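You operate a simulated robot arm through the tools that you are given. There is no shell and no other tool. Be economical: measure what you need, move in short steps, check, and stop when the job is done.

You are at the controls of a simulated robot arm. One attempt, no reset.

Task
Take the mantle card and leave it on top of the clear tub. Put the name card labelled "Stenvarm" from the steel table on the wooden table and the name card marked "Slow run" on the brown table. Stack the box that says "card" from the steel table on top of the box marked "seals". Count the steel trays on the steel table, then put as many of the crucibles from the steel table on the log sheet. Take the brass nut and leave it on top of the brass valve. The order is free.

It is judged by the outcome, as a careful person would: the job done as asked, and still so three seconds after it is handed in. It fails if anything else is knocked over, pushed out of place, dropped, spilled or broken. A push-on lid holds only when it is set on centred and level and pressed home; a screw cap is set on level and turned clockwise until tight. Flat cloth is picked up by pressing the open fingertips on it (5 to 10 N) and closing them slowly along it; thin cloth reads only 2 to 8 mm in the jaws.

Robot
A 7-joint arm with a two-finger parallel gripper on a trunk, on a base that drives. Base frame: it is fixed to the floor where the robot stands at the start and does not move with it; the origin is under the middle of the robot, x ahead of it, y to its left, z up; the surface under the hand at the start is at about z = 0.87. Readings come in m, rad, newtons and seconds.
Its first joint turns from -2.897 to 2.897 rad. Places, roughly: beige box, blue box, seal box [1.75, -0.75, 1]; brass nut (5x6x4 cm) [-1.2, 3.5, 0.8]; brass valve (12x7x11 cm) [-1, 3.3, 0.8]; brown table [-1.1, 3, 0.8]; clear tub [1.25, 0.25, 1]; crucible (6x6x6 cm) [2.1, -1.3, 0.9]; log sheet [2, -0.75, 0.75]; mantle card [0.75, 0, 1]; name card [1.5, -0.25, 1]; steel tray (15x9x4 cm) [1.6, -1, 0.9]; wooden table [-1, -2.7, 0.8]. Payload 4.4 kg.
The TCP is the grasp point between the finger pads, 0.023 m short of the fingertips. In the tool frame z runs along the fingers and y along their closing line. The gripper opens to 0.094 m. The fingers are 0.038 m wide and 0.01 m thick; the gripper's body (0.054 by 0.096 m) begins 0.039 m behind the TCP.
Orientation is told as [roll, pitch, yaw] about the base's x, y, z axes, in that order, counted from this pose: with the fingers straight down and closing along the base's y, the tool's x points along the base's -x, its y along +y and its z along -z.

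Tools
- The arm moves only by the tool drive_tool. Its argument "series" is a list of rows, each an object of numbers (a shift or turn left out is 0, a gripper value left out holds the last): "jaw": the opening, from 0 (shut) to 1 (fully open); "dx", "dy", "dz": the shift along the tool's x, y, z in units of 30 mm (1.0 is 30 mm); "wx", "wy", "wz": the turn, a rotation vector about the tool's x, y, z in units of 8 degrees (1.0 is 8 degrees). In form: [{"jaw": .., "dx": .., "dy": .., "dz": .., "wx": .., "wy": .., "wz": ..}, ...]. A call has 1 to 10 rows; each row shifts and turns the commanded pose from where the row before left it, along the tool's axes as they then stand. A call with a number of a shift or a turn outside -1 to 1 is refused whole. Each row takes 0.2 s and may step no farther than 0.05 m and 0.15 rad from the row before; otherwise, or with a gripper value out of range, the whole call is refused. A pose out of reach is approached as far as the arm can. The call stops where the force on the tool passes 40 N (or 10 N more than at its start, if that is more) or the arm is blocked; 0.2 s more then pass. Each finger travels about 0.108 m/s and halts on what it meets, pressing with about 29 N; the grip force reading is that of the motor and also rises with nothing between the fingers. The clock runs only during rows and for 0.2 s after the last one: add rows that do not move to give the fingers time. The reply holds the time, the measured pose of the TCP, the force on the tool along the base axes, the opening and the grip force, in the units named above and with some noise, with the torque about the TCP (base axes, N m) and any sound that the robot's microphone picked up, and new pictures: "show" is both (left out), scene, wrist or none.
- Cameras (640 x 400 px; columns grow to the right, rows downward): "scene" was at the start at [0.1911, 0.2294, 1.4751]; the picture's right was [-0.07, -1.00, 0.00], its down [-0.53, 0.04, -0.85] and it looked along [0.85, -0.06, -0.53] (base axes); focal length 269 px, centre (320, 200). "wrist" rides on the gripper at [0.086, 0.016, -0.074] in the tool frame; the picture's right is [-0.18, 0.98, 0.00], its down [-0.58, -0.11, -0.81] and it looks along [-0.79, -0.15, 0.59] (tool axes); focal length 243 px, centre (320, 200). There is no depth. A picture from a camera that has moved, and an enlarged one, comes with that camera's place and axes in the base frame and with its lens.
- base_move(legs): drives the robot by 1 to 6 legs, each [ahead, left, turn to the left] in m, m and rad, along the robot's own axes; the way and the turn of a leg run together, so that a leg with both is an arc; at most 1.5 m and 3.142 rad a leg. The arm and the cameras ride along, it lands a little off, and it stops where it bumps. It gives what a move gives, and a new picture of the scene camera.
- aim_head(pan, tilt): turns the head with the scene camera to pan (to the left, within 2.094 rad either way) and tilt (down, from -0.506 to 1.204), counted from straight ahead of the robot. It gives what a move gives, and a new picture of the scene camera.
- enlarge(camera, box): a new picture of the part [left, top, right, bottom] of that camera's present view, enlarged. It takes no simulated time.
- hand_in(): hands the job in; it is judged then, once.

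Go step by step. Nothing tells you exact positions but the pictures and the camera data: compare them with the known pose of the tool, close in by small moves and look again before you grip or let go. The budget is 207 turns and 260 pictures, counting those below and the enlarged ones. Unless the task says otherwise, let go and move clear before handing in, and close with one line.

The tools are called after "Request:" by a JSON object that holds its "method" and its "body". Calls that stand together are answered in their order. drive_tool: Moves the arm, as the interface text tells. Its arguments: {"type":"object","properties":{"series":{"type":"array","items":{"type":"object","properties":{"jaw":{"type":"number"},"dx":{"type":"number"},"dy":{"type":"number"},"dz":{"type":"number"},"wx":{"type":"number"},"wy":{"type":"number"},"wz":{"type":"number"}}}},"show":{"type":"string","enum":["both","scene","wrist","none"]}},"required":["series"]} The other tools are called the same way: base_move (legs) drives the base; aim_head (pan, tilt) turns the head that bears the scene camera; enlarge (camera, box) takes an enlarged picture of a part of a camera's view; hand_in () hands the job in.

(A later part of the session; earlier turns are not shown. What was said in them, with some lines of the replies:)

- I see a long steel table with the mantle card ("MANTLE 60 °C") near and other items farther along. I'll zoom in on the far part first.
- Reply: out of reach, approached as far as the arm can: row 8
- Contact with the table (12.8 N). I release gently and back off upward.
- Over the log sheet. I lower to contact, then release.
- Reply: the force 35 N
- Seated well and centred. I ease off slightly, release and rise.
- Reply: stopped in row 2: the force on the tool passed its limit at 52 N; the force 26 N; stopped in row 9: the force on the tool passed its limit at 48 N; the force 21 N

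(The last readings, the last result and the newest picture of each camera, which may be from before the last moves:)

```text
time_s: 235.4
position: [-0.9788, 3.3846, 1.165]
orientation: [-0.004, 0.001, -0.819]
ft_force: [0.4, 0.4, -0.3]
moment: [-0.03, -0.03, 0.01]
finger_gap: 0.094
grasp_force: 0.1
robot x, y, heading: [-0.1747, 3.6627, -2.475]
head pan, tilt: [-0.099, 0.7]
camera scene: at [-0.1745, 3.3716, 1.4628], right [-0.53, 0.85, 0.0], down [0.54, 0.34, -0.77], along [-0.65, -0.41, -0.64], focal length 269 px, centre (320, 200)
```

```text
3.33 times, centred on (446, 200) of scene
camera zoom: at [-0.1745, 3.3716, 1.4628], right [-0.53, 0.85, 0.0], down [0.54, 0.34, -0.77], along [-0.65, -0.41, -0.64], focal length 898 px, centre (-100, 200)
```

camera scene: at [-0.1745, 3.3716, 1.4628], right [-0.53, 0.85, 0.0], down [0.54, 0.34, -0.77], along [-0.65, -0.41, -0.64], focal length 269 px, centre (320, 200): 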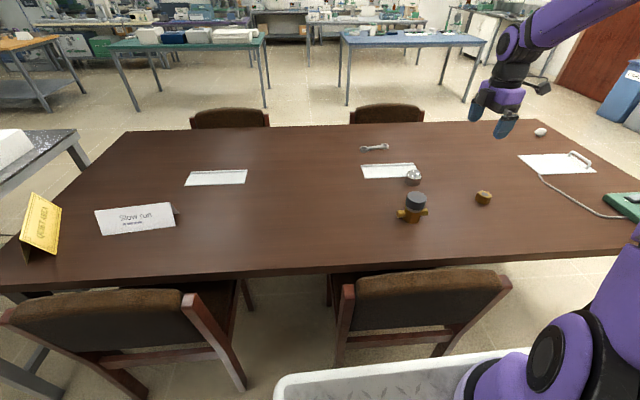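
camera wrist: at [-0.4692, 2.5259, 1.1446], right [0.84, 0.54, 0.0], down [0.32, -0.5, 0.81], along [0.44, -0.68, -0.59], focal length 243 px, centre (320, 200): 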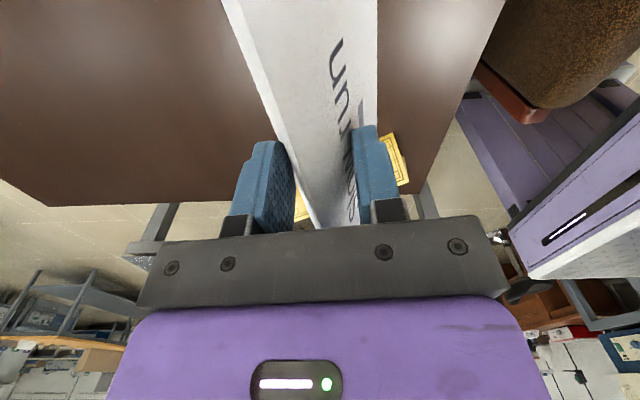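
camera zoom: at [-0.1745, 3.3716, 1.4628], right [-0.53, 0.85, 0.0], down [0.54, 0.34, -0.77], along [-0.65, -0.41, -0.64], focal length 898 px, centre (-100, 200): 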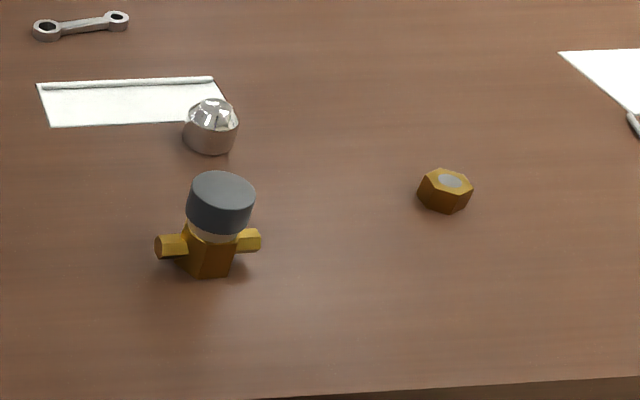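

Request:
{"method": "base_move", "body": {"legs": [[0, -0.4, -0.015]]}}

Request:
{"method": "aim_head", "body": {"pan": 0.05, "tilt": 0.7}}

Request:
{"method": "enlarge", "body": {"camera": "scene", "box": [240, 140, 432, 260]}}

```text
time_s: 238.0
position: [-1.2318, 3.73, 1.165]
orientation: [-0.004, 0.003, -0.847]
ft_force: [0.4, -0.4, -0.5]
moment: [0.0, 0.02, -0.02]
finger_gap: 0.0939
grasp_force: 0.0
robot x, y, heading: [-0.4169, 3.9832, -2.511]
head pan, tilt: [-0.099, 0.7]
camera scene: at [-0.4281, 3.6945, 1.4628], right [-0.51, 0.86, 0.0], down [0.55, 0.33, -0.76], along [-0.66, -0.39, -0.64], focal length 269 px, centre (320, 200)
```

scene: 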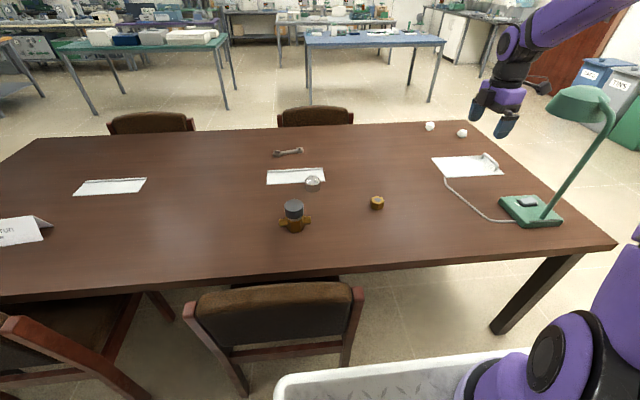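

```text
time_s: 238.7
position: [-1.2313, 3.7303, 1.1657]
orientation: [-0.005, 0.001, -0.847]
ft_force: [-0.3, 0.1, -0.5]
moment: [0.0, 0.03, -0.02]
finger_gap: 0.0939
grasp_force: 0.0
robot x, y, heading: [-0.418, 3.9825, -2.502]
head pan, tilt: [0.051, 0.7]
camera scene: at [-0.4208, 3.6841, 1.4628], right [-0.63, 0.77, 0.0], down [0.5, 0.41, -0.76], along [-0.59, -0.48, -0.64], focal length 269 px, centre (320, 200)
```

scene: 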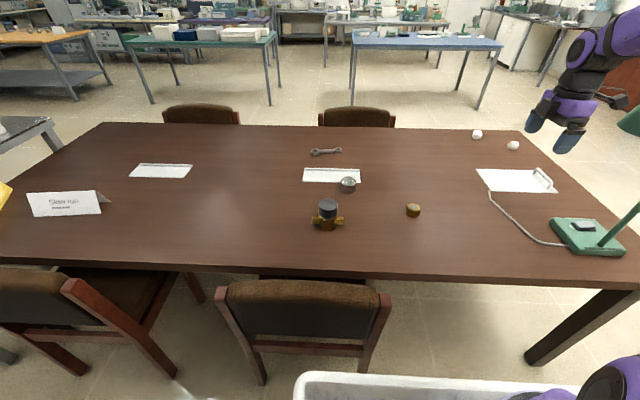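

```text
3.33 times, centred on (336, 200) of scene
camera zoom: at [-0.4208, 3.6841, 1.4628], right [-0.63, 0.77, 0.0], down [0.5, 0.41, -0.76], along [-0.59, -0.48, -0.64], focal length 898 px, centre (267, 200)
```

zoom: 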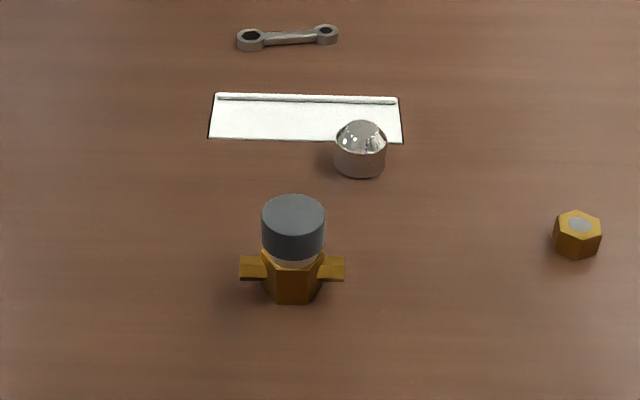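

Request:
{"method": "enlarge", "body": {"camera": "scene", "box": [398, 198, 430, 218]}}

```text
16.00 times, centred on (414, 208) of scene
camera zoom: at [-0.4208, 3.6841, 1.4628], right [-0.63, 0.77, 0.0], down [0.5, 0.41, -0.76], along [-0.59, -0.48, -0.64], focal length 4308 px, centre (-1184, 72)
```

zoom: 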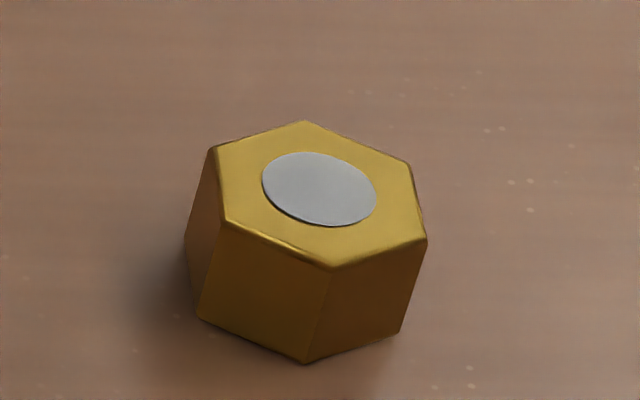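

Request:
{"method": "drive_tool", "body": {"series": [{"wz": 0.87}, {"wz": 0.87}, {"wz": 0.87}, {"wz": 0.87}, {"wz": 0.87}, {"wz": 0.83}, {}], "show": "none"}}

Request:
{"method": "drive_tool", "body": {"series": [{"dx": -0.83, "dy": 0.056, "dz": 0.8}, {"dx": -0.83, "dy": 0.056, "dz": 0.8}, {"dx": -0.83, "dy": 0.056, "dz": 0.8}, {"dx": -0.83, "dy": 0.056, "dz": 0.8}, {"dx": -0.83, "dy": 0.056, "dz": 0.8}, {"dx": -0.83, "dy": 0.056, "dz": 0.8}, {"dx": -0.83, "dy": 0.056, "dz": 0.8}, {"dx": -0.83, "dy": 0.056, "dz": 0.8}, {"dx": -0.83, "dy": 0.056, "dz": 0.8}, {"dx": -0.83, "dy": 0.056, "dz": 0.8}]}}

```text
time_s: 240.3
position: [-1.2324, 3.7314, 1.1662]
orientation: [-0.004, -0.002, -1.573]
ft_force: [-1.0, -0.4, 0.1]
moment: [0.0, 0.01, 0.0]
finger_gap: 0.0939
grasp_force: 0.1
robot x, y, heading: [-0.4154, 3.9857, -2.507]
head pan, tilt: [0.051, 0.7]
```

```text
time_s: 242.5
position: [-1.2149, 3.4786, 0.9256]
orientation: [-0.002, -0.002, -1.571]
ft_force: [-0.6, 0.7, 0.2]
moment: [-0.02, -0.02, -0.03]
finger_gap: 0.0941
grasp_force: 0.1
robot x, y, heading: [-0.4165, 3.9899, -2.505]
head pan, tilt: [0.051, 0.7]
camera scene: at [-0.4208, 3.6845, 1.4629], right [-0.63, 0.77, 0.0], down [0.5, 0.41, -0.77], along [-0.59, -0.48, -0.64], focal length 269 px, centre (320, 200)
camera wrist: at [-1.1998, 3.5656, 0.9992], right [0.98, -0.18, 0.0], down [-0.11, -0.58, 0.81], along [-0.15, -0.79, -0.59], focal length 243 px, centre (320, 200)
```

scene: 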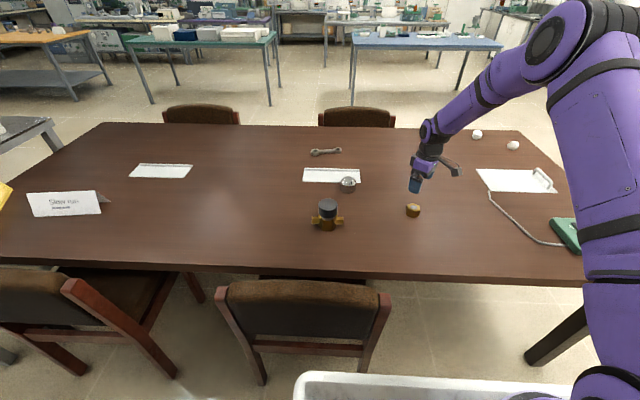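
wrist: 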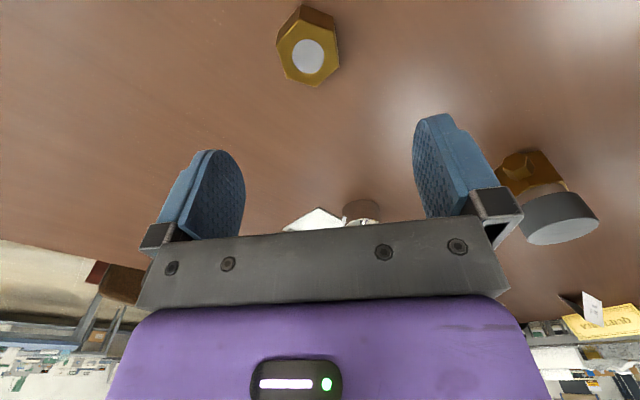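

Request:
{"method": "drive_tool", "body": {"series": [{"dx": 0.1, "dy": -0.15, "dz": 0.9}, {"dz": 0.9}, {"dz": 0.9}, {"dz": 0.9}, {"dz": 0.6}, {"dz": 0.25}, {}], "show": "wrist"}}

Request:
{"method": "drive_tool", "body": {"series": [{"jaw": 0.8}, {"jaw": 0.65}, {"jaw": 0.5}, {"jaw": 0.3}, {"jaw": 0.1}, {}, {}], "show": "wrist"}}

```text
time_s: 244.1
position: [-1.2224, 3.4839, 0.7919]
orientation: [-0.003, -0.002, -1.57]
ft_force: [0.7, 0.4, 0.4]
moment: [-0.03, 0.0, 0.01]
finger_gap: 0.094
grasp_force: 0.1
robot x, y, heading: [-0.4161, 3.9884, -2.513]
head pan, tilt: [0.051, 0.7]
camera wrist: at [-1.2045, 3.5712, 0.8656], right [0.98, -0.18, 0.0], down [-0.11, -0.58, 0.81], along [-0.15, -0.79, -0.59], focal length 243 px, centre (320, 200)
```

wrist: 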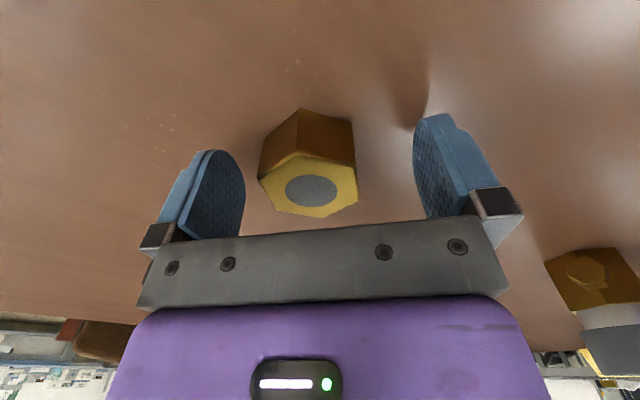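

```text
time_s: 245.7
position: [-1.2223, 3.4842, 0.7912]
orientation: [-0.003, -0.002, -1.571]
ft_force: [-2.7, -0.4, 2.6]
moment: [-0.01, -0.08, -0.03]
finger_gap: 0.0468
grasp_force: 29.1
robot x, y, heading: [-0.416, 3.9862, -2.505]
head pan, tilt: [0.051, 0.7]
camera wrist: at [-1.2046, 3.5712, 0.8658], right [0.98, -0.18, 0.0], down [-0.11, -0.58, 0.81], along [-0.15, -0.79, -0.59], focal length 243 px, centre (320, 200)
```

wrist: 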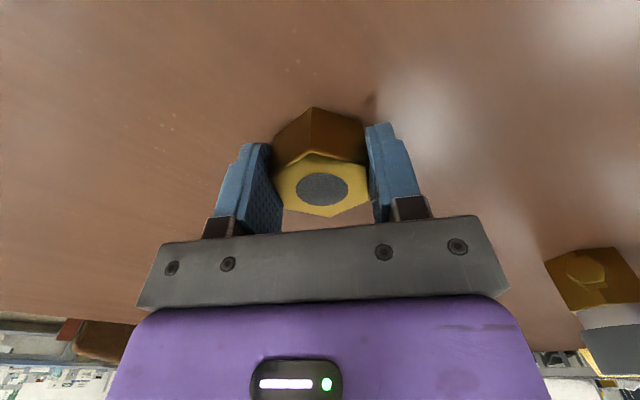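

Request:
{"method": "drive_tool", "body": {"series": [{"dz": -0.5}, {"dz": -0.9}, {"dz": -0.9}, {"dz": -0.9}, {"dz": -0.9}, {"dz": -0.9}, {"dz": -0.7}], "show": "none"}}

Request:
{"method": "drive_tool", "body": {"series": [{"dx": -0.734, "dy": 0.826}, {"dx": -0.734, "dy": 0.826}, {"dx": -0.734, "dy": 0.826}, {"dx": -0.734, "dy": 0.826}, {"dx": -0.734, "dy": 0.826}, {"dx": -0.734, "dy": 0.826}, {"dx": -0.734, "dy": 0.826}, {"dx": -0.734, "dy": 0.826}, {"dx": -0.734, "dy": 0.826}, {"dx": -0.734, "dy": 0.826}]}}

Request:
{"method": "enlarge", "body": {"camera": "scene", "box": [272, 160, 384, 230]}}

```text
time_s: 247.3
position: [-1.221, 3.4837, 0.9633]
orientation: [-0.001, -0.002, -1.57]
ft_force: [-0.2, -0.5, -4.6]
moment: [0.03, -0.01, -0.01]
finger_gap: 0.0467
grasp_force: 29.0
robot x, y, heading: [-0.4155, 3.987, -2.505]
head pan, tilt: [0.051, 0.7]
```

```text
time_s: 249.5
position: [-0.9741, 3.2638, 0.9636]
orientation: [-0.004, -0.001, -1.572]
ft_force: [-1.3, 0.2, -3.1]
moment: [-0.01, -0.04, -0.01]
finger_gap: 0.0466
grasp_force: 29.3
robot x, y, heading: [-0.4135, 3.9873, -2.504]
head pan, tilt: [0.051, 0.7]
camera scene: at [-0.4213, 3.6841, 1.4628], right [-0.63, 0.77, 0.0], down [0.5, 0.41, -0.76], along [-0.59, -0.48, -0.64], focal length 269 px, centre (320, 200)
camera wrist: at [-0.9566, 3.3501, 1.037], right [0.98, -0.19, 0.0], down [-0.11, -0.58, 0.81], along [-0.15, -0.79, -0.59], focal length 243 px, centre (320, 200)
```

scene: 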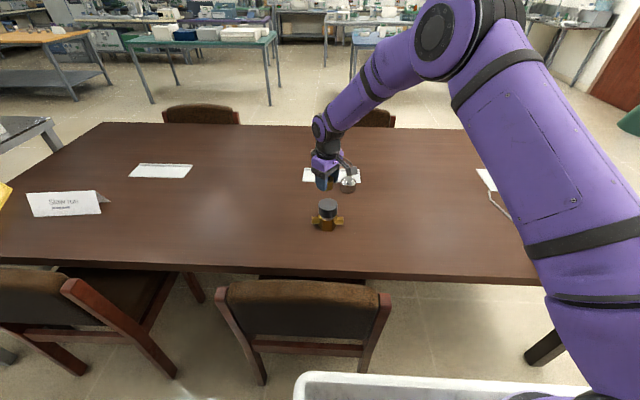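
wrist: 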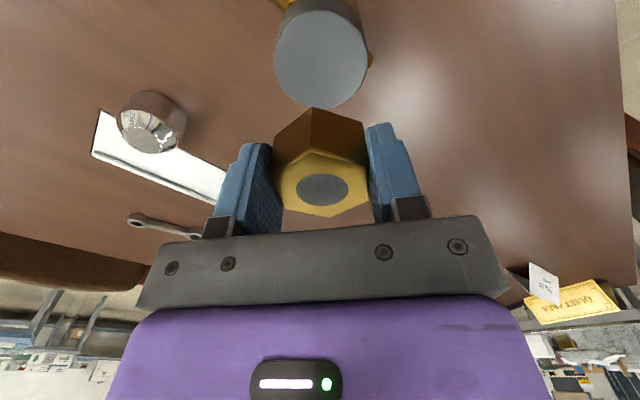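

```text
5.71 times, centred on (328, 195) of scene
camera zoom: at [-0.4213, 3.6841, 1.4628], right [-0.63, 0.77, 0.0], down [0.5, 0.41, -0.76], along [-0.59, -0.48, -0.64], focal length 1539 px, centre (274, 229)
```

zoom: 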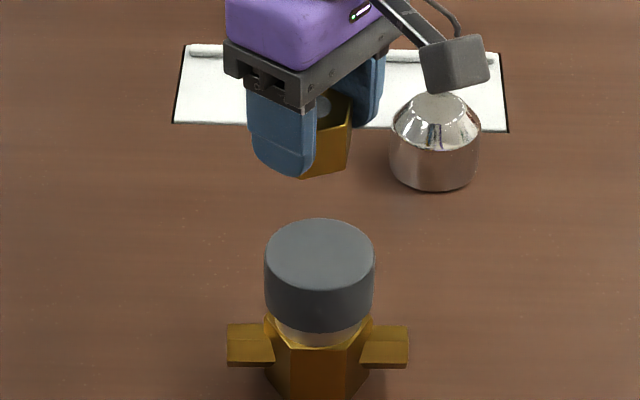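

Request:
{"method": "drive_tool", "body": {"series": [{"dx": 0.17, "dy": 0.1, "dz": 0.6}, {"dz": 0.6}, {"dz": 0.6}, {}], "show": "both"}}

Request:
{"method": "enlarge", "body": {"camera": "scene", "box": [272, 160, 384, 230]}}

```text
time_s: 250.5
position: [-0.9698, 3.2711, 0.9068]
orientation: [-0.004, -0.002, -1.57]
ft_force: [-0.6, 0.1, -4.2]
moment: [-0.01, 0.01, 0.01]
finger_gap: 0.0468
grasp_force: 29.6
robot x, y, heading: [-0.4137, 3.9862, -2.507]
head pan, tilt: [0.051, 0.7]
camera scene: at [-0.4208, 3.6838, 1.4627], right [-0.63, 0.77, 0.0], down [0.5, 0.41, -0.76], along [-0.59, -0.48, -0.64], focal length 269 px, centre (320, 200)
camera wrist: at [-0.9538, 3.3568, 0.9817], right [0.98, -0.18, 0.0], down [-0.11, -0.58, 0.81], along [-0.15, -0.79, -0.59], focal length 243 px, centre (320, 200)
```

scene: 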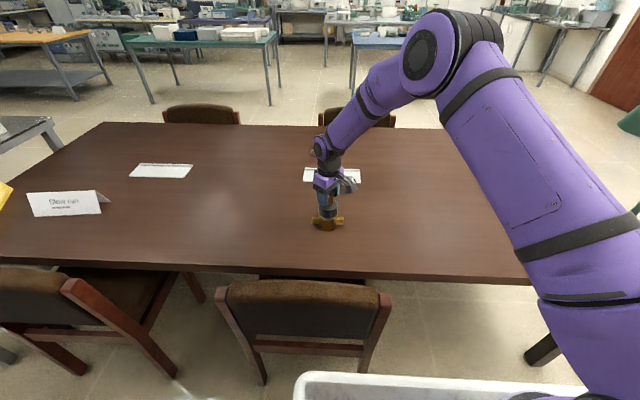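
wrist: 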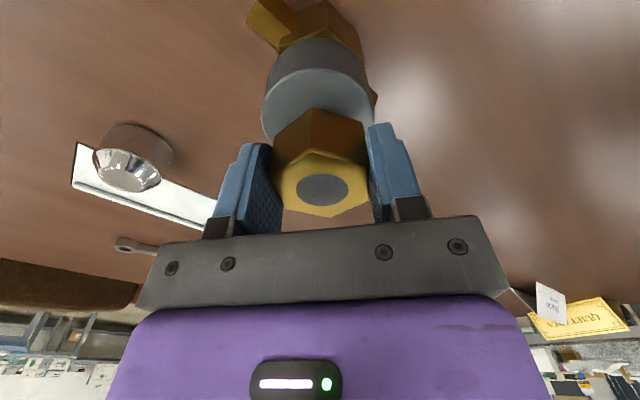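

```text
5.71 times, centred on (328, 195) of scene
camera zoom: at [-0.4208, 3.6838, 1.4627], right [-0.63, 0.77, 0.0], down [0.5, 0.41, -0.76], along [-0.59, -0.48, -0.64], focal length 1539 px, centre (274, 229)
```

zoom: 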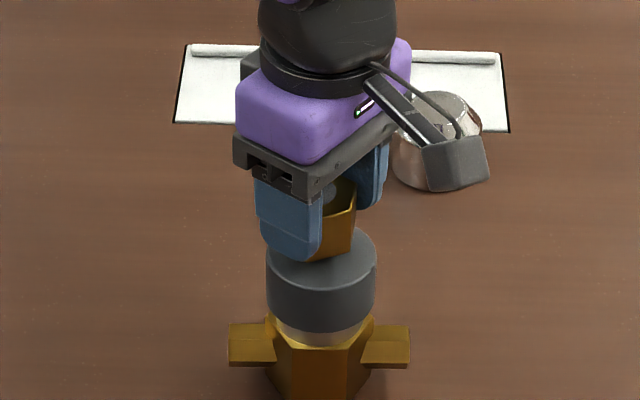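

Request:
{"method": "drive_tool", "body": {"series": [{"dz": 0.2}, {"dz": 0.1}, {"dz": 0.08}, {"dz": 0.08}, {}], "show": "none"}}

```text
time_s: 251.7
position: [-0.9688, 3.2693, 0.8958]
orientation: [-0.003, -0.003, -1.571]
ft_force: [0.9, 2.3, 3.0]
moment: [0.05, -0.21, 0.08]
finger_gap: 0.0468
grasp_force: 28.6
robot x, y, heading: [-0.4195, 3.9889, -2.507]
head pan, tilt: [0.051, 0.7]
```

Request:
{"method": "drive_tool", "body": {"series": [{"dz": 0.05}, {}], "show": "wrist"}}

Request:
{"method": "enlarge", "body": {"camera": "scene", "box": [288, 170, 368, 220]}}

```text
time_s: 252.3
position: [-0.9693, 3.2694, 0.8955]
orientation: [-0.006, -0.005, -1.572]
ft_force: [0.3, -2.1, 22.6]
moment: [-0.06, -0.25, 0.03]
finger_gap: 0.0469
grasp_force: 29.2
robot x, y, heading: [-0.4144, 3.9847, -2.505]
head pan, tilt: [0.051, 0.7]
camera wrist: at [-0.9528, 3.3561, 0.9692], right [0.98, -0.18, 0.0], down [-0.1, -0.58, 0.81], along [-0.15, -0.8, -0.59], focal length 243 px, centre (320, 200)
```

wrist: 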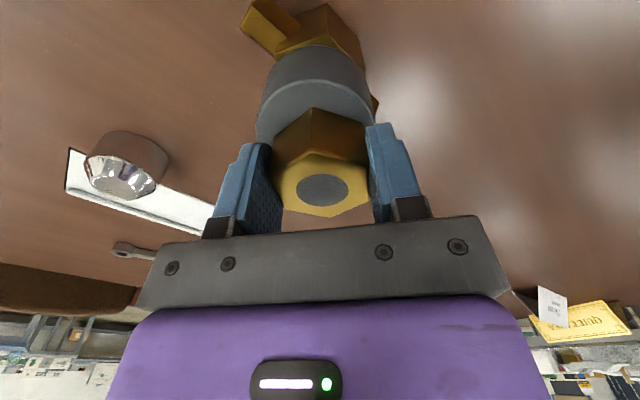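

```text
8.00 times, centred on (328, 195) of scene
camera zoom: at [-0.4201, 3.6846, 1.4629], right [-0.63, 0.77, 0.0], down [0.5, 0.41, -0.77], along [-0.59, -0.48, -0.64], focal length 2154 px, centre (256, 240)
```

zoom: 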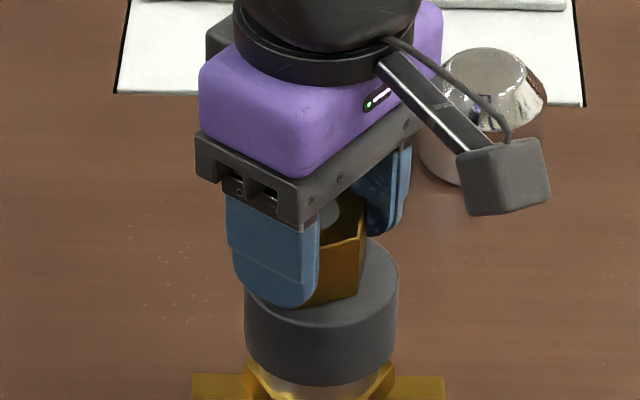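

Request:
{"method": "drive_tool", "body": {"series": [{"dz": -0.04}, {"jaw": 0.55}, {"jaw": 0.65}, {"jaw": 0.8}, {"jaw": 0.9}, {"dz": -0.5}, {"dz": -0.9}, {"dz": -0.9}, {"dz": -0.9}, {"dz": -0.9, "jaw": 1.0}], "show": "wrist"}}

Request:
{"method": "enlarge", "body": {"camera": "scene", "box": [288, 170, 368, 220]}}

```text
time_s: 254.5
position: [-0.9686, 3.2684, 1.0137]
orientation: [-0.004, 0.0, -1.571]
ft_force: [0.0, -0.6, 0.0]
moment: [0.03, 0.0, -0.01]
finger_gap: 0.0941
grasp_force: 0.1
robot x, y, heading: [-0.413, 3.9837, -2.505]
head pan, tilt: [0.051, 0.7]
camera wrist: at [-0.9518, 3.3555, 1.0882], right [0.98, -0.18, 0.0], down [-0.11, -0.58, 0.81], along [-0.15, -0.79, -0.59], focal length 243 px, centre (320, 200)
```

wrist: 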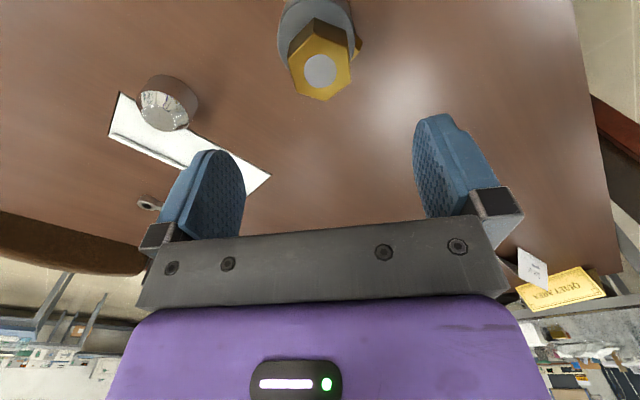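

```text
8.00 times, centred on (328, 195) of scene
camera zoom: at [-0.4209, 3.6837, 1.4627], right [-0.63, 0.77, 0.0], down [0.5, 0.41, -0.76], along [-0.59, -0.48, -0.64], focal length 2154 px, centre (256, 240)
```

zoom: 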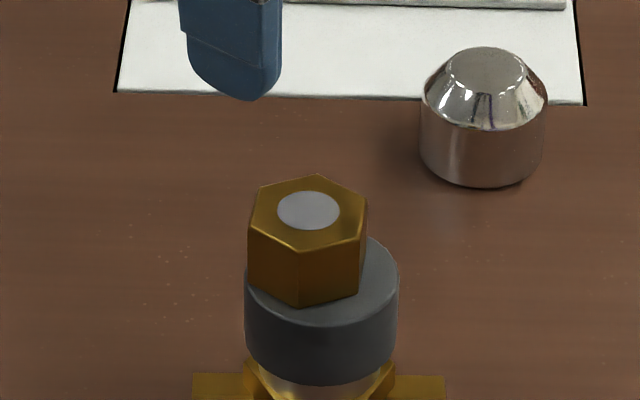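

Request:
{"method": "drive_tool", "body": {"series": [{"dz": -0.9}, {"dz": -0.9}, {"dz": -0.9}, {"dz": -0.9}, {"dz": -0.9}, {"dz": -0.9}], "show": "none"}}

Request:
{"method": "base_move", "body": {"legs": [[0, 1.3, 0.005], [0, 1.3, 0], [0, 1.1, 0]]}}

```text
time_s: 255.9
position: [-0.9664, 3.2656, 1.1791]
orientation: [-0.003, 0.001, -1.571]
ft_force: [0.1, -0.3, -0.6]
moment: [0.01, -0.03, -0.02]
finger_gap: 0.0938
grasp_force: 0.1
robot x, y, heading: [-0.4162, 3.985, -2.503]
head pan, tilt: [0.051, 0.7]
```

```text
time_s: 273.7
position: [1.2014, 0.3027, 1.1777]
orientation: [-0.004, -0.001, -1.596]
ft_force: [-0.2, -0.5, 0.1]
moment: [0.01, 0.03, -0.03]
finger_gap: 0.0939
grasp_force: 0.1
robot x, y, heading: [1.7715, 1.0082, -2.537]
head pan, tilt: [0.051, 0.7]
camera scene: at [1.7583, 0.7059, 1.4628], right [-0.61, 0.79, 0.0], down [0.51, 0.39, -0.76], along [-0.6, -0.47, -0.64], focal length 269 px, centre (320, 200)
```

scene: 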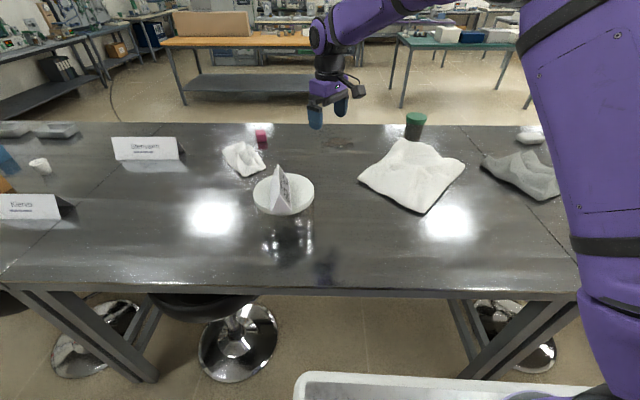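

Request:
{"method": "base_move", "body": {"legs": [[0, 0.9, 0.04], [0.19, 0, 0]]}}

Request:
{"method": "enlarge", "body": {"camera": "scene", "box": [200, 100, 440, 250]}}

```text
time_s: 279.6
position: [1.6119, -0.5655, 1.1777]
orientation: [-0.005, 0.001, -1.551]
ft_force: [-0.1, -0.2, 0.1]
moment: [-0.03, -0.01, -0.01]
finger_gap: 0.0941
grasp_force: 0.0
robot x, y, heading: [2.1504, 0.1667, -2.489]
head pan, tilt: [0.051, 0.7]
camera scene: at [2.1504, -0.1381, 1.4628], right [-0.65, 0.76, 0.0], down [0.49, 0.42, -0.76], along [-0.58, -0.5, -0.64], focal length 269 px, centre (320, 200)
```

scene: 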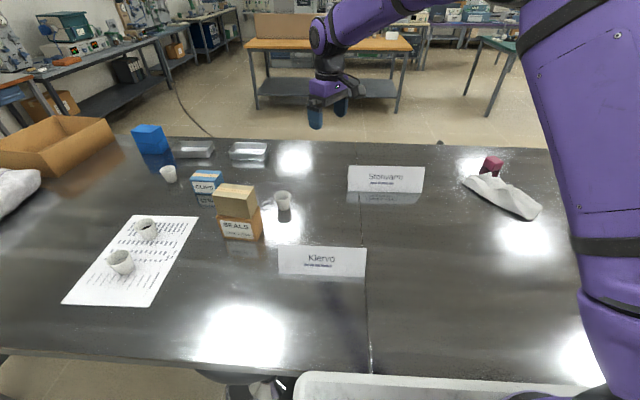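

```text
2.67 times, centred on (320, 175) of scene
camera zoom: at [2.1504, -0.1381, 1.4628], right [-0.65, 0.76, 0.0], down [0.49, 0.42, -0.76], along [-0.58, -0.5, -0.64], focal length 718 px, centre (320, 267)
```

zoom: 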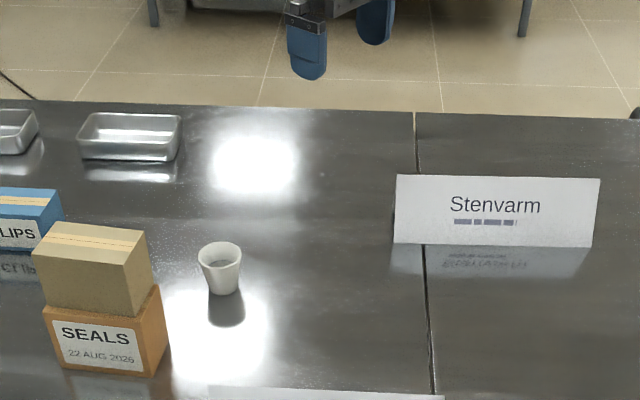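

Request:
{"method": "drive_tool", "body": {"series": [{"wz": -0.93}, {"wz": -0.93}, {"wz": -0.93}, {"wz": -0.93}, {"wz": -0.94}], "show": "none"}}

Request:
{"method": "drive_tool", "body": {"series": [{"dx": 0.86, "dy": -0.43}, {"dx": 0.86, "dy": -0.43}, {"dx": 0.86, "dy": -0.43}, {"dx": 0.86, "dy": -0.43}, {"dx": 0.86, "dy": -0.43}, {"dx": 0.86, "dy": -0.43}, {"dx": 0.86, "dy": -0.43}, {"dx": 0.86, "dy": -0.43}, {}]}}

```text
time_s: 280.8
position: [1.6124, -0.5661, 1.1774]
orientation: [-0.003, 0.0, -0.899]
ft_force: [0.4, 1.0, 0.6]
moment: [-0.01, -0.01, 0.01]
finger_gap: 0.094
grasp_force: 0.0
robot x, y, heading: [2.1504, 0.1652, -2.481]
head pan, tilt: [0.051, 0.7]
```

```text
time_s: 282.8
position: [1.402, -0.4679, 1.1806]
orientation: [-0.004, 0.001, -0.901]
ft_force: [-0.1, -0.9, -0.3]
moment: [0.03, 0.02, 0.03]
finger_gap: 0.0941
grasp_force: 0.0
robot x, y, heading: [2.149, 0.1625, -2.494]
head pan, tilt: [0.051, 0.7]
camera scene: at [2.1504, -0.1381, 1.4628], right [-0.65, 0.76, 0.0], down [0.49, 0.42, -0.76], along [-0.58, -0.5, -0.64], focal length 269 px, centre (320, 200)
camera wrist: at [1.3605, -0.3898, 1.2548], right [0.89, 0.47, 0.0], down [0.28, -0.52, 0.81], along [0.37, -0.71, -0.59], focal length 243 px, centre (320, 200)
```

scene: 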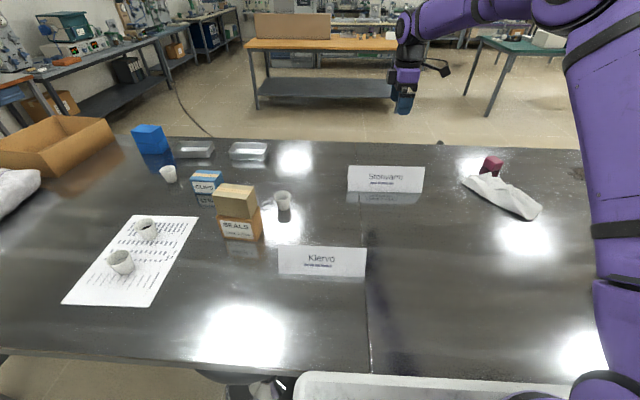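
wrist: 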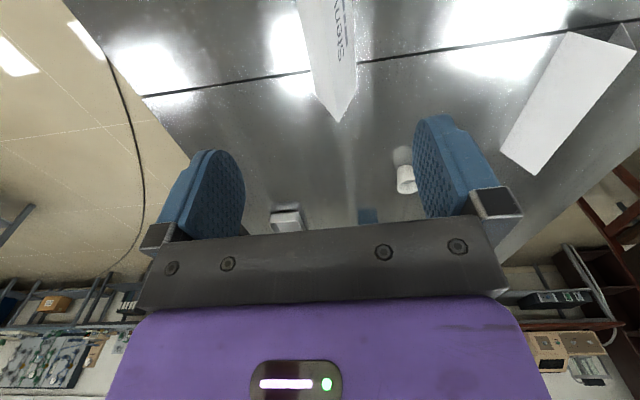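

Request:
{"method": "drive_tool", "body": {"series": [{"dz": 0.9}, {"dz": 0.9}, {"dz": 0.9}, {"dz": 0.9}, {"dz": 0.9}, {"dz": 0.9}, {"dz": 0.9}, {"dz": 0.9}, {}], "show": "wrist"}}

```text
time_s: 284.8
position: [1.3992, -0.4693, 0.9655]
orientation: [-0.004, 0.001, -0.901]
ft_force: [1.1, 0.3, 0.7]
moment: [0.0, 0.0, 0.01]
finger_gap: 0.0939
grasp_force: 0.1
robot x, y, heading: [2.1534, 0.1628, -2.488]
head pan, tilt: [0.051, 0.7]
camera wrist: at [1.3589, -0.391, 1.0394], right [0.88, 0.47, 0.0], down [0.28, -0.52, 0.81], along [0.37, -0.71, -0.59], focal length 243 px, centre (320, 200)
```

wrist: 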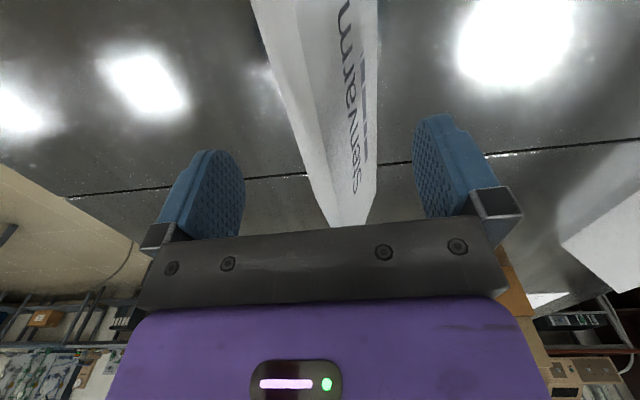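

Request:
{"method": "drive_tool", "body": {"series": [{"dz": 0.7, "dy": 0.1}, {"dz": 0.65}, {}, {"jaw": 0.8}, {"jaw": 0.65}, {"jaw": 0.5}, {"jaw": 0.3}, {"jaw": 0}, {}, {}], "show": "wrist"}}

```text
time_s: 287.0
position: [1.4018, -0.4683, 0.9224]
orientation: [-0.003, 0.001, -0.9]
ft_force: [-0.2, -0.6, 0.0]
moment: [0.0, 0.0, -0.05]
finger_gap: 0.0425
grasp_force: 28.5
robot x, y, heading: [2.1512, 0.1605, -2.487]
head pan, tilt: [0.051, 0.7]
camera wrist: at [1.3617, -0.3892, 0.9972], right [0.89, 0.47, 0.0], down [0.28, -0.52, 0.81], along [0.37, -0.71, -0.59], focal length 243 px, centre (320, 200)
```

wrist: 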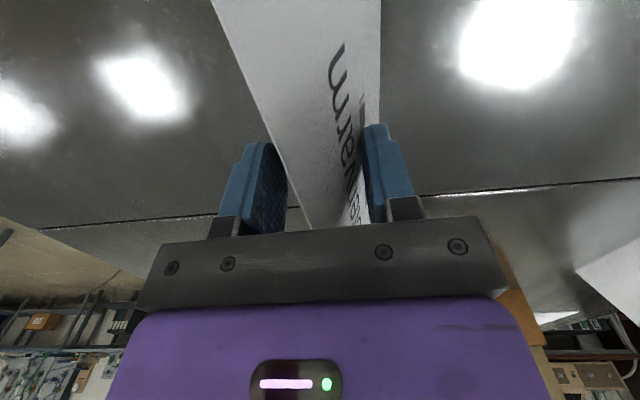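

Request:
{"method": "drive_tool", "body": {"series": [{"dz": -0.4}, {"dz": -0.8}, {"dz": -0.9}, {"dz": -0.9}, {"dz": -0.9}, {"dz": -0.9}, {"dz": -0.9}, {"dz": -0.9, "dy": 0.7}, {"dz": -0.9, "dy": 0.9}, {"dz": -0.9, "dy": 0.9}], "show": "none"}}

Request:
{"method": "drive_tool", "body": {"series": [{"dy": 0.95}, {"dy": 0.95}, {"dy": 0.95}, {"dy": 0.95}, {"dy": 0.95}, {"dy": 0.95}, {"dy": 0.95}, {"dy": 0.95}], "show": "none"}}

Request:
{"method": "base_move", "body": {"legs": [[-0.1, 0, -0.01], [0, 1.1, 0], [0, 1.04, 0]]}}

```text
time_s: 289.2
position: [1.4634, -0.4206, 1.172]
orientation: [-0.002, 0.003, -0.902]
ft_force: [0.4, -1.0, -0.4]
moment: [0.03, -0.05, 0.06]
finger_gap: 0.0418
grasp_force: 29.3
robot x, y, heading: [2.1498, 0.165, -2.489]
head pan, tilt: [0.051, 0.7]
```

```text
time_s: 291.0
position: [1.642, -0.2774, 1.1712]
orientation: [-0.003, 0.001, -0.901]
ft_force: [-0.7, -0.2, -0.4]
moment: [0.02, -0.03, -0.01]
finger_gap: 0.0418
grasp_force: 28.6
robot x, y, heading: [2.1512, 0.1645, -2.487]
head pan, tilt: [0.051, 0.7]
```

```text
time_s: 302.5
position: [2.9813, -1.9547, 1.1724]
orientation: [-0.004, 0.001, -0.931]
ft_force: [0.2, 0.1, 0.2]
moment: [0.01, 0.0, -0.02]
finger_gap: 0.0382
grasp_force: 29.1
robot x, y, heading: [3.5076, -1.5295, -2.516]
head pan, tilt: [0.051, 0.7]
camera scene: at [3.493, -1.8313, 1.4628], right [-0.62, 0.78, 0.0], down [0.5, 0.4, -0.76], along [-0.6, -0.48, -0.64], focal length 269 px, centre (320, 200)
```

scene: 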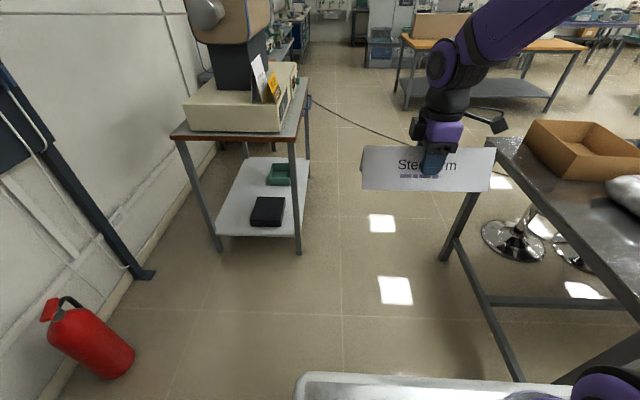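

Request:
{"method": "base_move", "body": {"legs": [[0, -0.03, 0.018], [1.4, 0, 0], [1.4, 0, 0]]}}

Request:
{"method": "aim_head", "body": {"pan": -0.7, "tilt": 0.5}}

```text
time_s: 316.7
position: [0.6884, -3.6243, 1.1722]
orientation: [-0.004, 0.002, -0.909]
ft_force: [0.5, 0.4, -0.4]
moment: [0.02, 0.01, 0.02]
finger_gap: 0.0343
grasp_force: 28.8
robot x, y, heading: [1.2006, -3.1877, -2.494]
head pan, tilt: [0.051, 0.7]
camera scene: at [1.1983, -3.4888, 1.4628], right [-0.64, 0.77, 0.0], down [0.49, 0.41, -0.76], along [-0.59, -0.49, -0.64], focal length 269 px, centre (320, 200)
```

scene: 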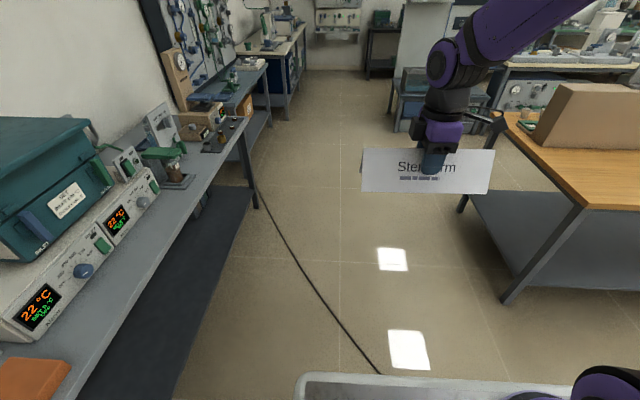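

```text
time_s: 317.8
position: [0.6901, -3.6248, 1.1723]
orientation: [-0.002, 0.001, -0.908]
ft_force: [-0.3, 0.3, -0.4]
moment: [-0.01, -0.02, -0.01]
finger_gap: 0.0341
grasp_force: 28.6
robot x, y, heading: [1.1973, -3.187, -2.496]
head pan, tilt: [-0.7, 0.499]
camera scene: at [1.1725, -3.4295, 1.4805], right [0.05, 1.0, 0.0], down [0.48, -0.02, -0.88], along [-0.88, 0.05, -0.48], focal length 269 px, centre (320, 200)
```

scene: 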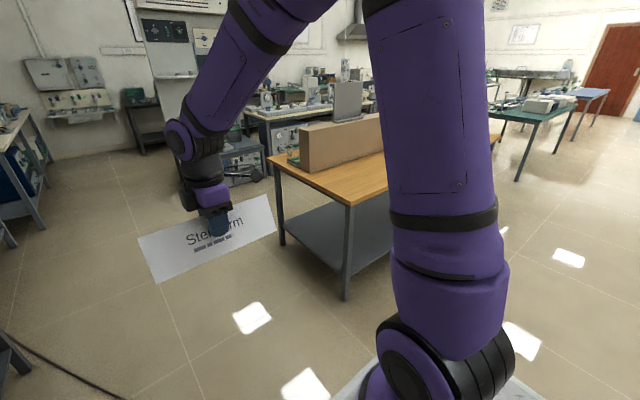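

Request:
{"method": "base_move", "body": {"legs": [[0, -1.15, 0], [0.38, 0, 0]]}}

Request:
{"method": "aim_head", "body": {"pan": 0.0, "tilt": 0.7}}

```text
time_s: 325.5
position: [-0.2866, -2.9412, 1.1722]
orientation: [-0.004, 0.003, -0.928]
ft_force: [0.1, 0.5, -0.2]
moment: [-0.01, -0.03, 0.01]
finger_gap: 0.0319
grasp_force: 28.9
robot x, y, heading: [0.2347, -2.5114, -2.512]
head pan, tilt: [-0.7, 0.499]
camera scene: at [0.199, -2.7553, 1.4805], right [0.07, 1.0, 0.0], down [0.48, -0.04, -0.88], along [-0.88, 0.06, -0.48], focal length 269 px, centre (320, 200)
```

scene: 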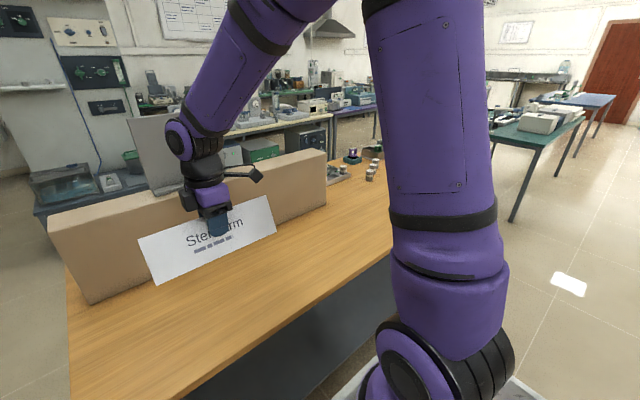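

```text
time_s: 326.6
position: [-0.287, -2.9412, 1.172]
orientation: [-0.005, 0.003, -0.928]
ft_force: [0.1, 0.0, 0.0]
moment: [0.0, 0.0, -0.02]
finger_gap: 0.0313
grasp_force: 29.2
robot x, y, heading: [0.234, -2.5125, -2.519]
head pan, tilt: [0.0, 0.7]
camera scene: at [0.2209, -2.8117, 1.4628], right [-0.59, 0.81, 0.0], down [0.52, 0.38, -0.77], along [-0.62, -0.45, -0.64], focal length 269 px, centre (320, 200)
```

scene: 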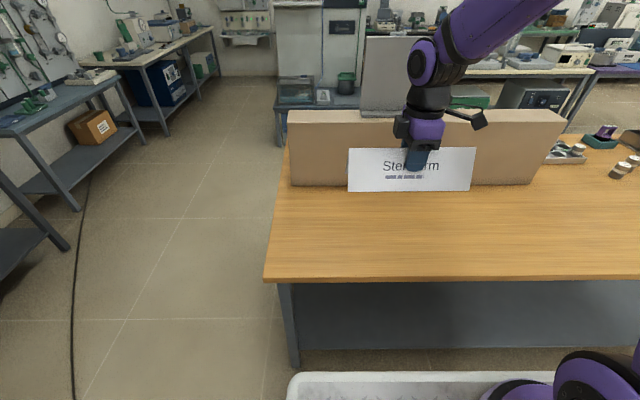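

Request:
{"method": "drive_tool", "body": {"series": [{"dy": -0.9}, {"dy": -0.9}, {"dy": -0.9}, {"dy": -0.9}, {"dy": -0.9}, {"dy": -0.7}], "show": "none"}}

Request:
{"method": "drive_tool", "body": {"series": [{"dz": 0.9}, {"dz": 0.9}, {"dz": 0.9}, {"dz": 0.9}, {"dz": 0.9}, {"dz": 0.9}, {"dz": 0.9}, {"dz": 0.9}, {}]}}

```text
time_s: 327.9
position: [-0.412, -3.0319, 1.1736]
orientation: [-0.003, 0.002, -0.93]
ft_force: [-0.1, -0.5, -0.3]
moment: [-0.03, 0.04, -0.01]
finger_gap: 0.0312
grasp_force: 28.9
robot x, y, heading: [0.2277, -2.5127, -2.518]
head pan, tilt: [0.0, 0.7]
```

```text
time_s: 329.9
position: [-0.4161, -3.034, 0.9564]
orientation: [-0.004, 0.001, -0.929]
ft_force: [-0.1, 0.4, 0.0]
moment: [0.01, 0.01, -0.01]
finger_gap: 0.0305
grasp_force: 28.8
robot x, y, heading: [0.2304, -2.5146, -2.514]
head pan, tilt: [0.0, 0.7]
camera scene: at [0.2211, -2.8117, 1.4628], right [-0.59, 0.81, 0.0], down [0.52, 0.38, -0.76], along [-0.62, -0.45, -0.64], focal length 269 px, centre (320, 200)
camera wrist: at [-0.4527, -2.955, 1.0314], right [0.9, 0.44, 0.0], down [0.26, -0.53, 0.81], along [0.35, -0.72, -0.59], focal length 243 px, centre (320, 200)
```

scene: 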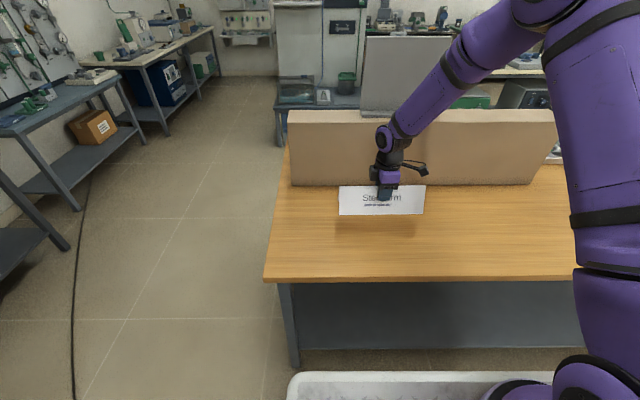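
wrist: 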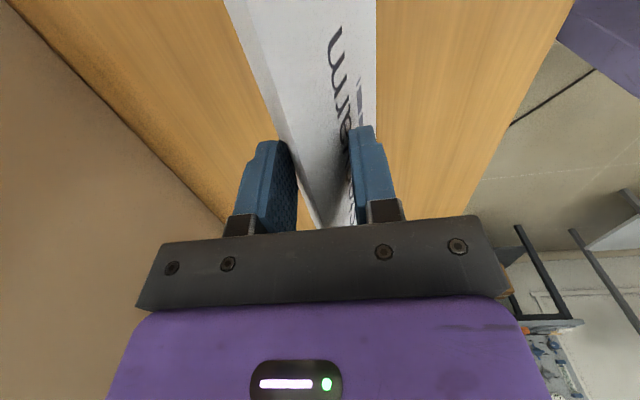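

Card is over the free strip in front of the box. I lower in small steps to touch.

Request:
{"method": "drive_tool", "body": {"series": [{"dz": 0.6}, {"dz": 0.6}, {"dz": 0.4}, {"dz": 0.25}, {"dz": 0.2}, {"dz": 0.2}, {"dz": 0.15}, {"dz": 0.15}, {"dz": 0.15}, {}], "show": "scene"}}

```text
time_s: 332.1
position: [-0.4145, -3.0354, 0.8742]
orientation: [-0.004, 0.002, -0.928]
ft_force: [0.3, 0.2, 0.2]
moment: [-0.01, 0.0, -0.01]
finger_gap: 0.03
grasp_force: 29.2
robot x, y, heading: [0.2316, -2.5151, -2.514]
head pan, tilt: [0.0, 0.7]
camera scene: at [0.221, -2.8118, 1.4628], right [-0.59, 0.81, 0.0], down [0.52, 0.38, -0.76], along [-0.62, -0.45, -0.64], focal length 269 px, centre (320, 200)
```

scene: 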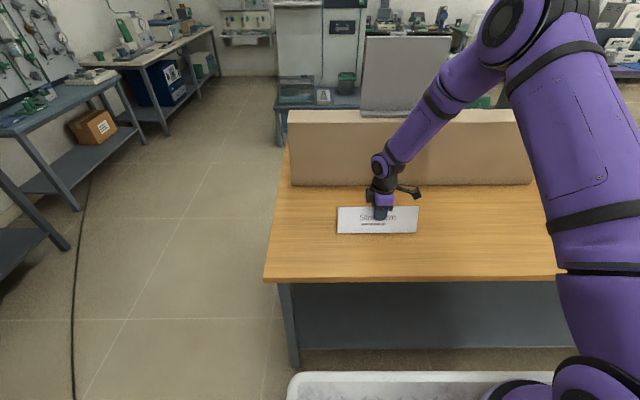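

Request:
{"method": "drive_tool", "body": {"series": [{"dz": 0.15}, {"dz": 0.15}, {"dz": 0.12}, {"dz": 0.12}, {"dz": 0.12}, {"dz": 0.12}, {"dz": 0.12}, {"dz": 0.12}, {"dz": 0.12}, {}], "show": "none"}}

```text
time_s: 333.0
position: [-0.4149, -3.0355, 0.8679]
orientation: [-0.009, 0.002, -0.928]
ft_force: [6.5, 5.9, 19.5]
moment: [0.23, -0.17, 0.09]
finger_gap: 0.0295
grasp_force: 28.5
robot x, y, heading: [0.2319, -2.5127, -2.511]
head pan, tilt: [0.0, 0.7]
stopped in row 4: the force on the tool passed its limit at 48 N (the readings are from after the stop); the commanded pose is now the measured one
```

Request:
{"method": "drive_tool", "body": {"series": [{"dz": -0.04}, {"jaw": 0.42}, {"jaw": 0.55}, {"jaw": 0.75}, {"jaw": 1.0}, {"dz": -0.6}, {"dz": -0.9}, {"dz": -0.9}, {"dz": -0.9}, {"dz": -0.9}], "show": "none"}}

Request:
{"method": "drive_tool", "body": {"series": [{"dz": -0.9}, {"dz": -0.9}, {"dz": -0.9}, {"dz": -0.9}], "show": "scene"}}

Request:
{"method": "enlarge", "body": {"camera": "scene", "box": [300, 170, 460, 270]}}

```text
time_s: 335.2
position: [-0.4154, -3.0333, 0.9925]
orientation: [-0.007, 0.001, -0.928]
ft_force: [-0.7, 0.3, -1.2]
moment: [0.04, 0.02, 0.06]
finger_gap: 0.0939
grasp_force: 0.0
robot x, y, heading: [0.2273, -2.5177, -2.516]
head pan, tilt: [0.0, 0.7]
```

```text
time_s: 336.2
position: [-0.4136, -3.0335, 1.0986]
orientation: [-0.009, 0.002, -0.93]
ft_force: [-1.0, -0.2, -0.4]
moment: [-0.02, -0.02, 0.01]
finger_gap: 0.094
grasp_force: 0.2
robot x, y, heading: [0.2292, -2.516, -2.513]
head pan, tilt: [0.0, 0.7]
camera scene: at [0.2207, -2.8119, 1.4627], right [-0.59, 0.81, 0.0], down [0.52, 0.38, -0.76], along [-0.62, -0.45, -0.64], focal length 269 px, centre (320, 200)
```

scene: 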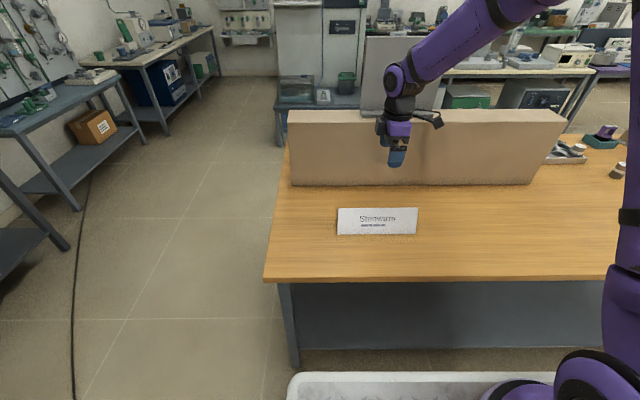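

```text
4.00 times, centred on (380, 220) of scene
camera zoom: at [0.2207, -2.8119, 1.4627], right [-0.59, 0.81, 0.0], down [0.52, 0.38, -0.76], along [-0.62, -0.45, -0.64], focal length 1077 px, centre (80, 120)
```

zoom: 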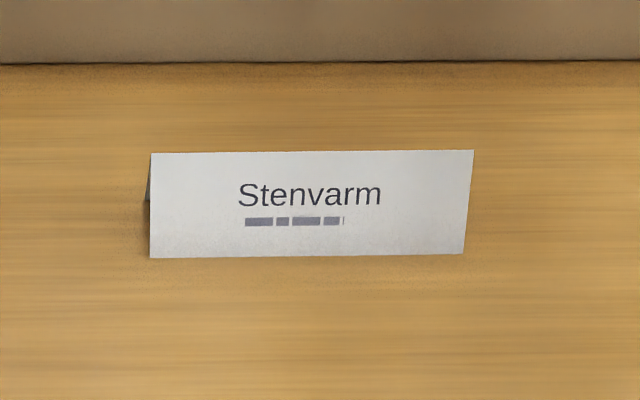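

All parts look done: Stenvarm stands on the wooden table, Slow run stands on the brown table, the card box is on the seals box, and two crucibles are on the log sheet to match the two steel trays. The mantle card is on the tub lid and the nut is on the valve. The gripper is clear, so I hand in.

Request:
{"method": "hand_in", "body": {}}

```text
The job is handed in.
```

The job is done as asked and handed in, with the arm clear of everything; I counted two steel trays, so two crucibles went on the log sheet.
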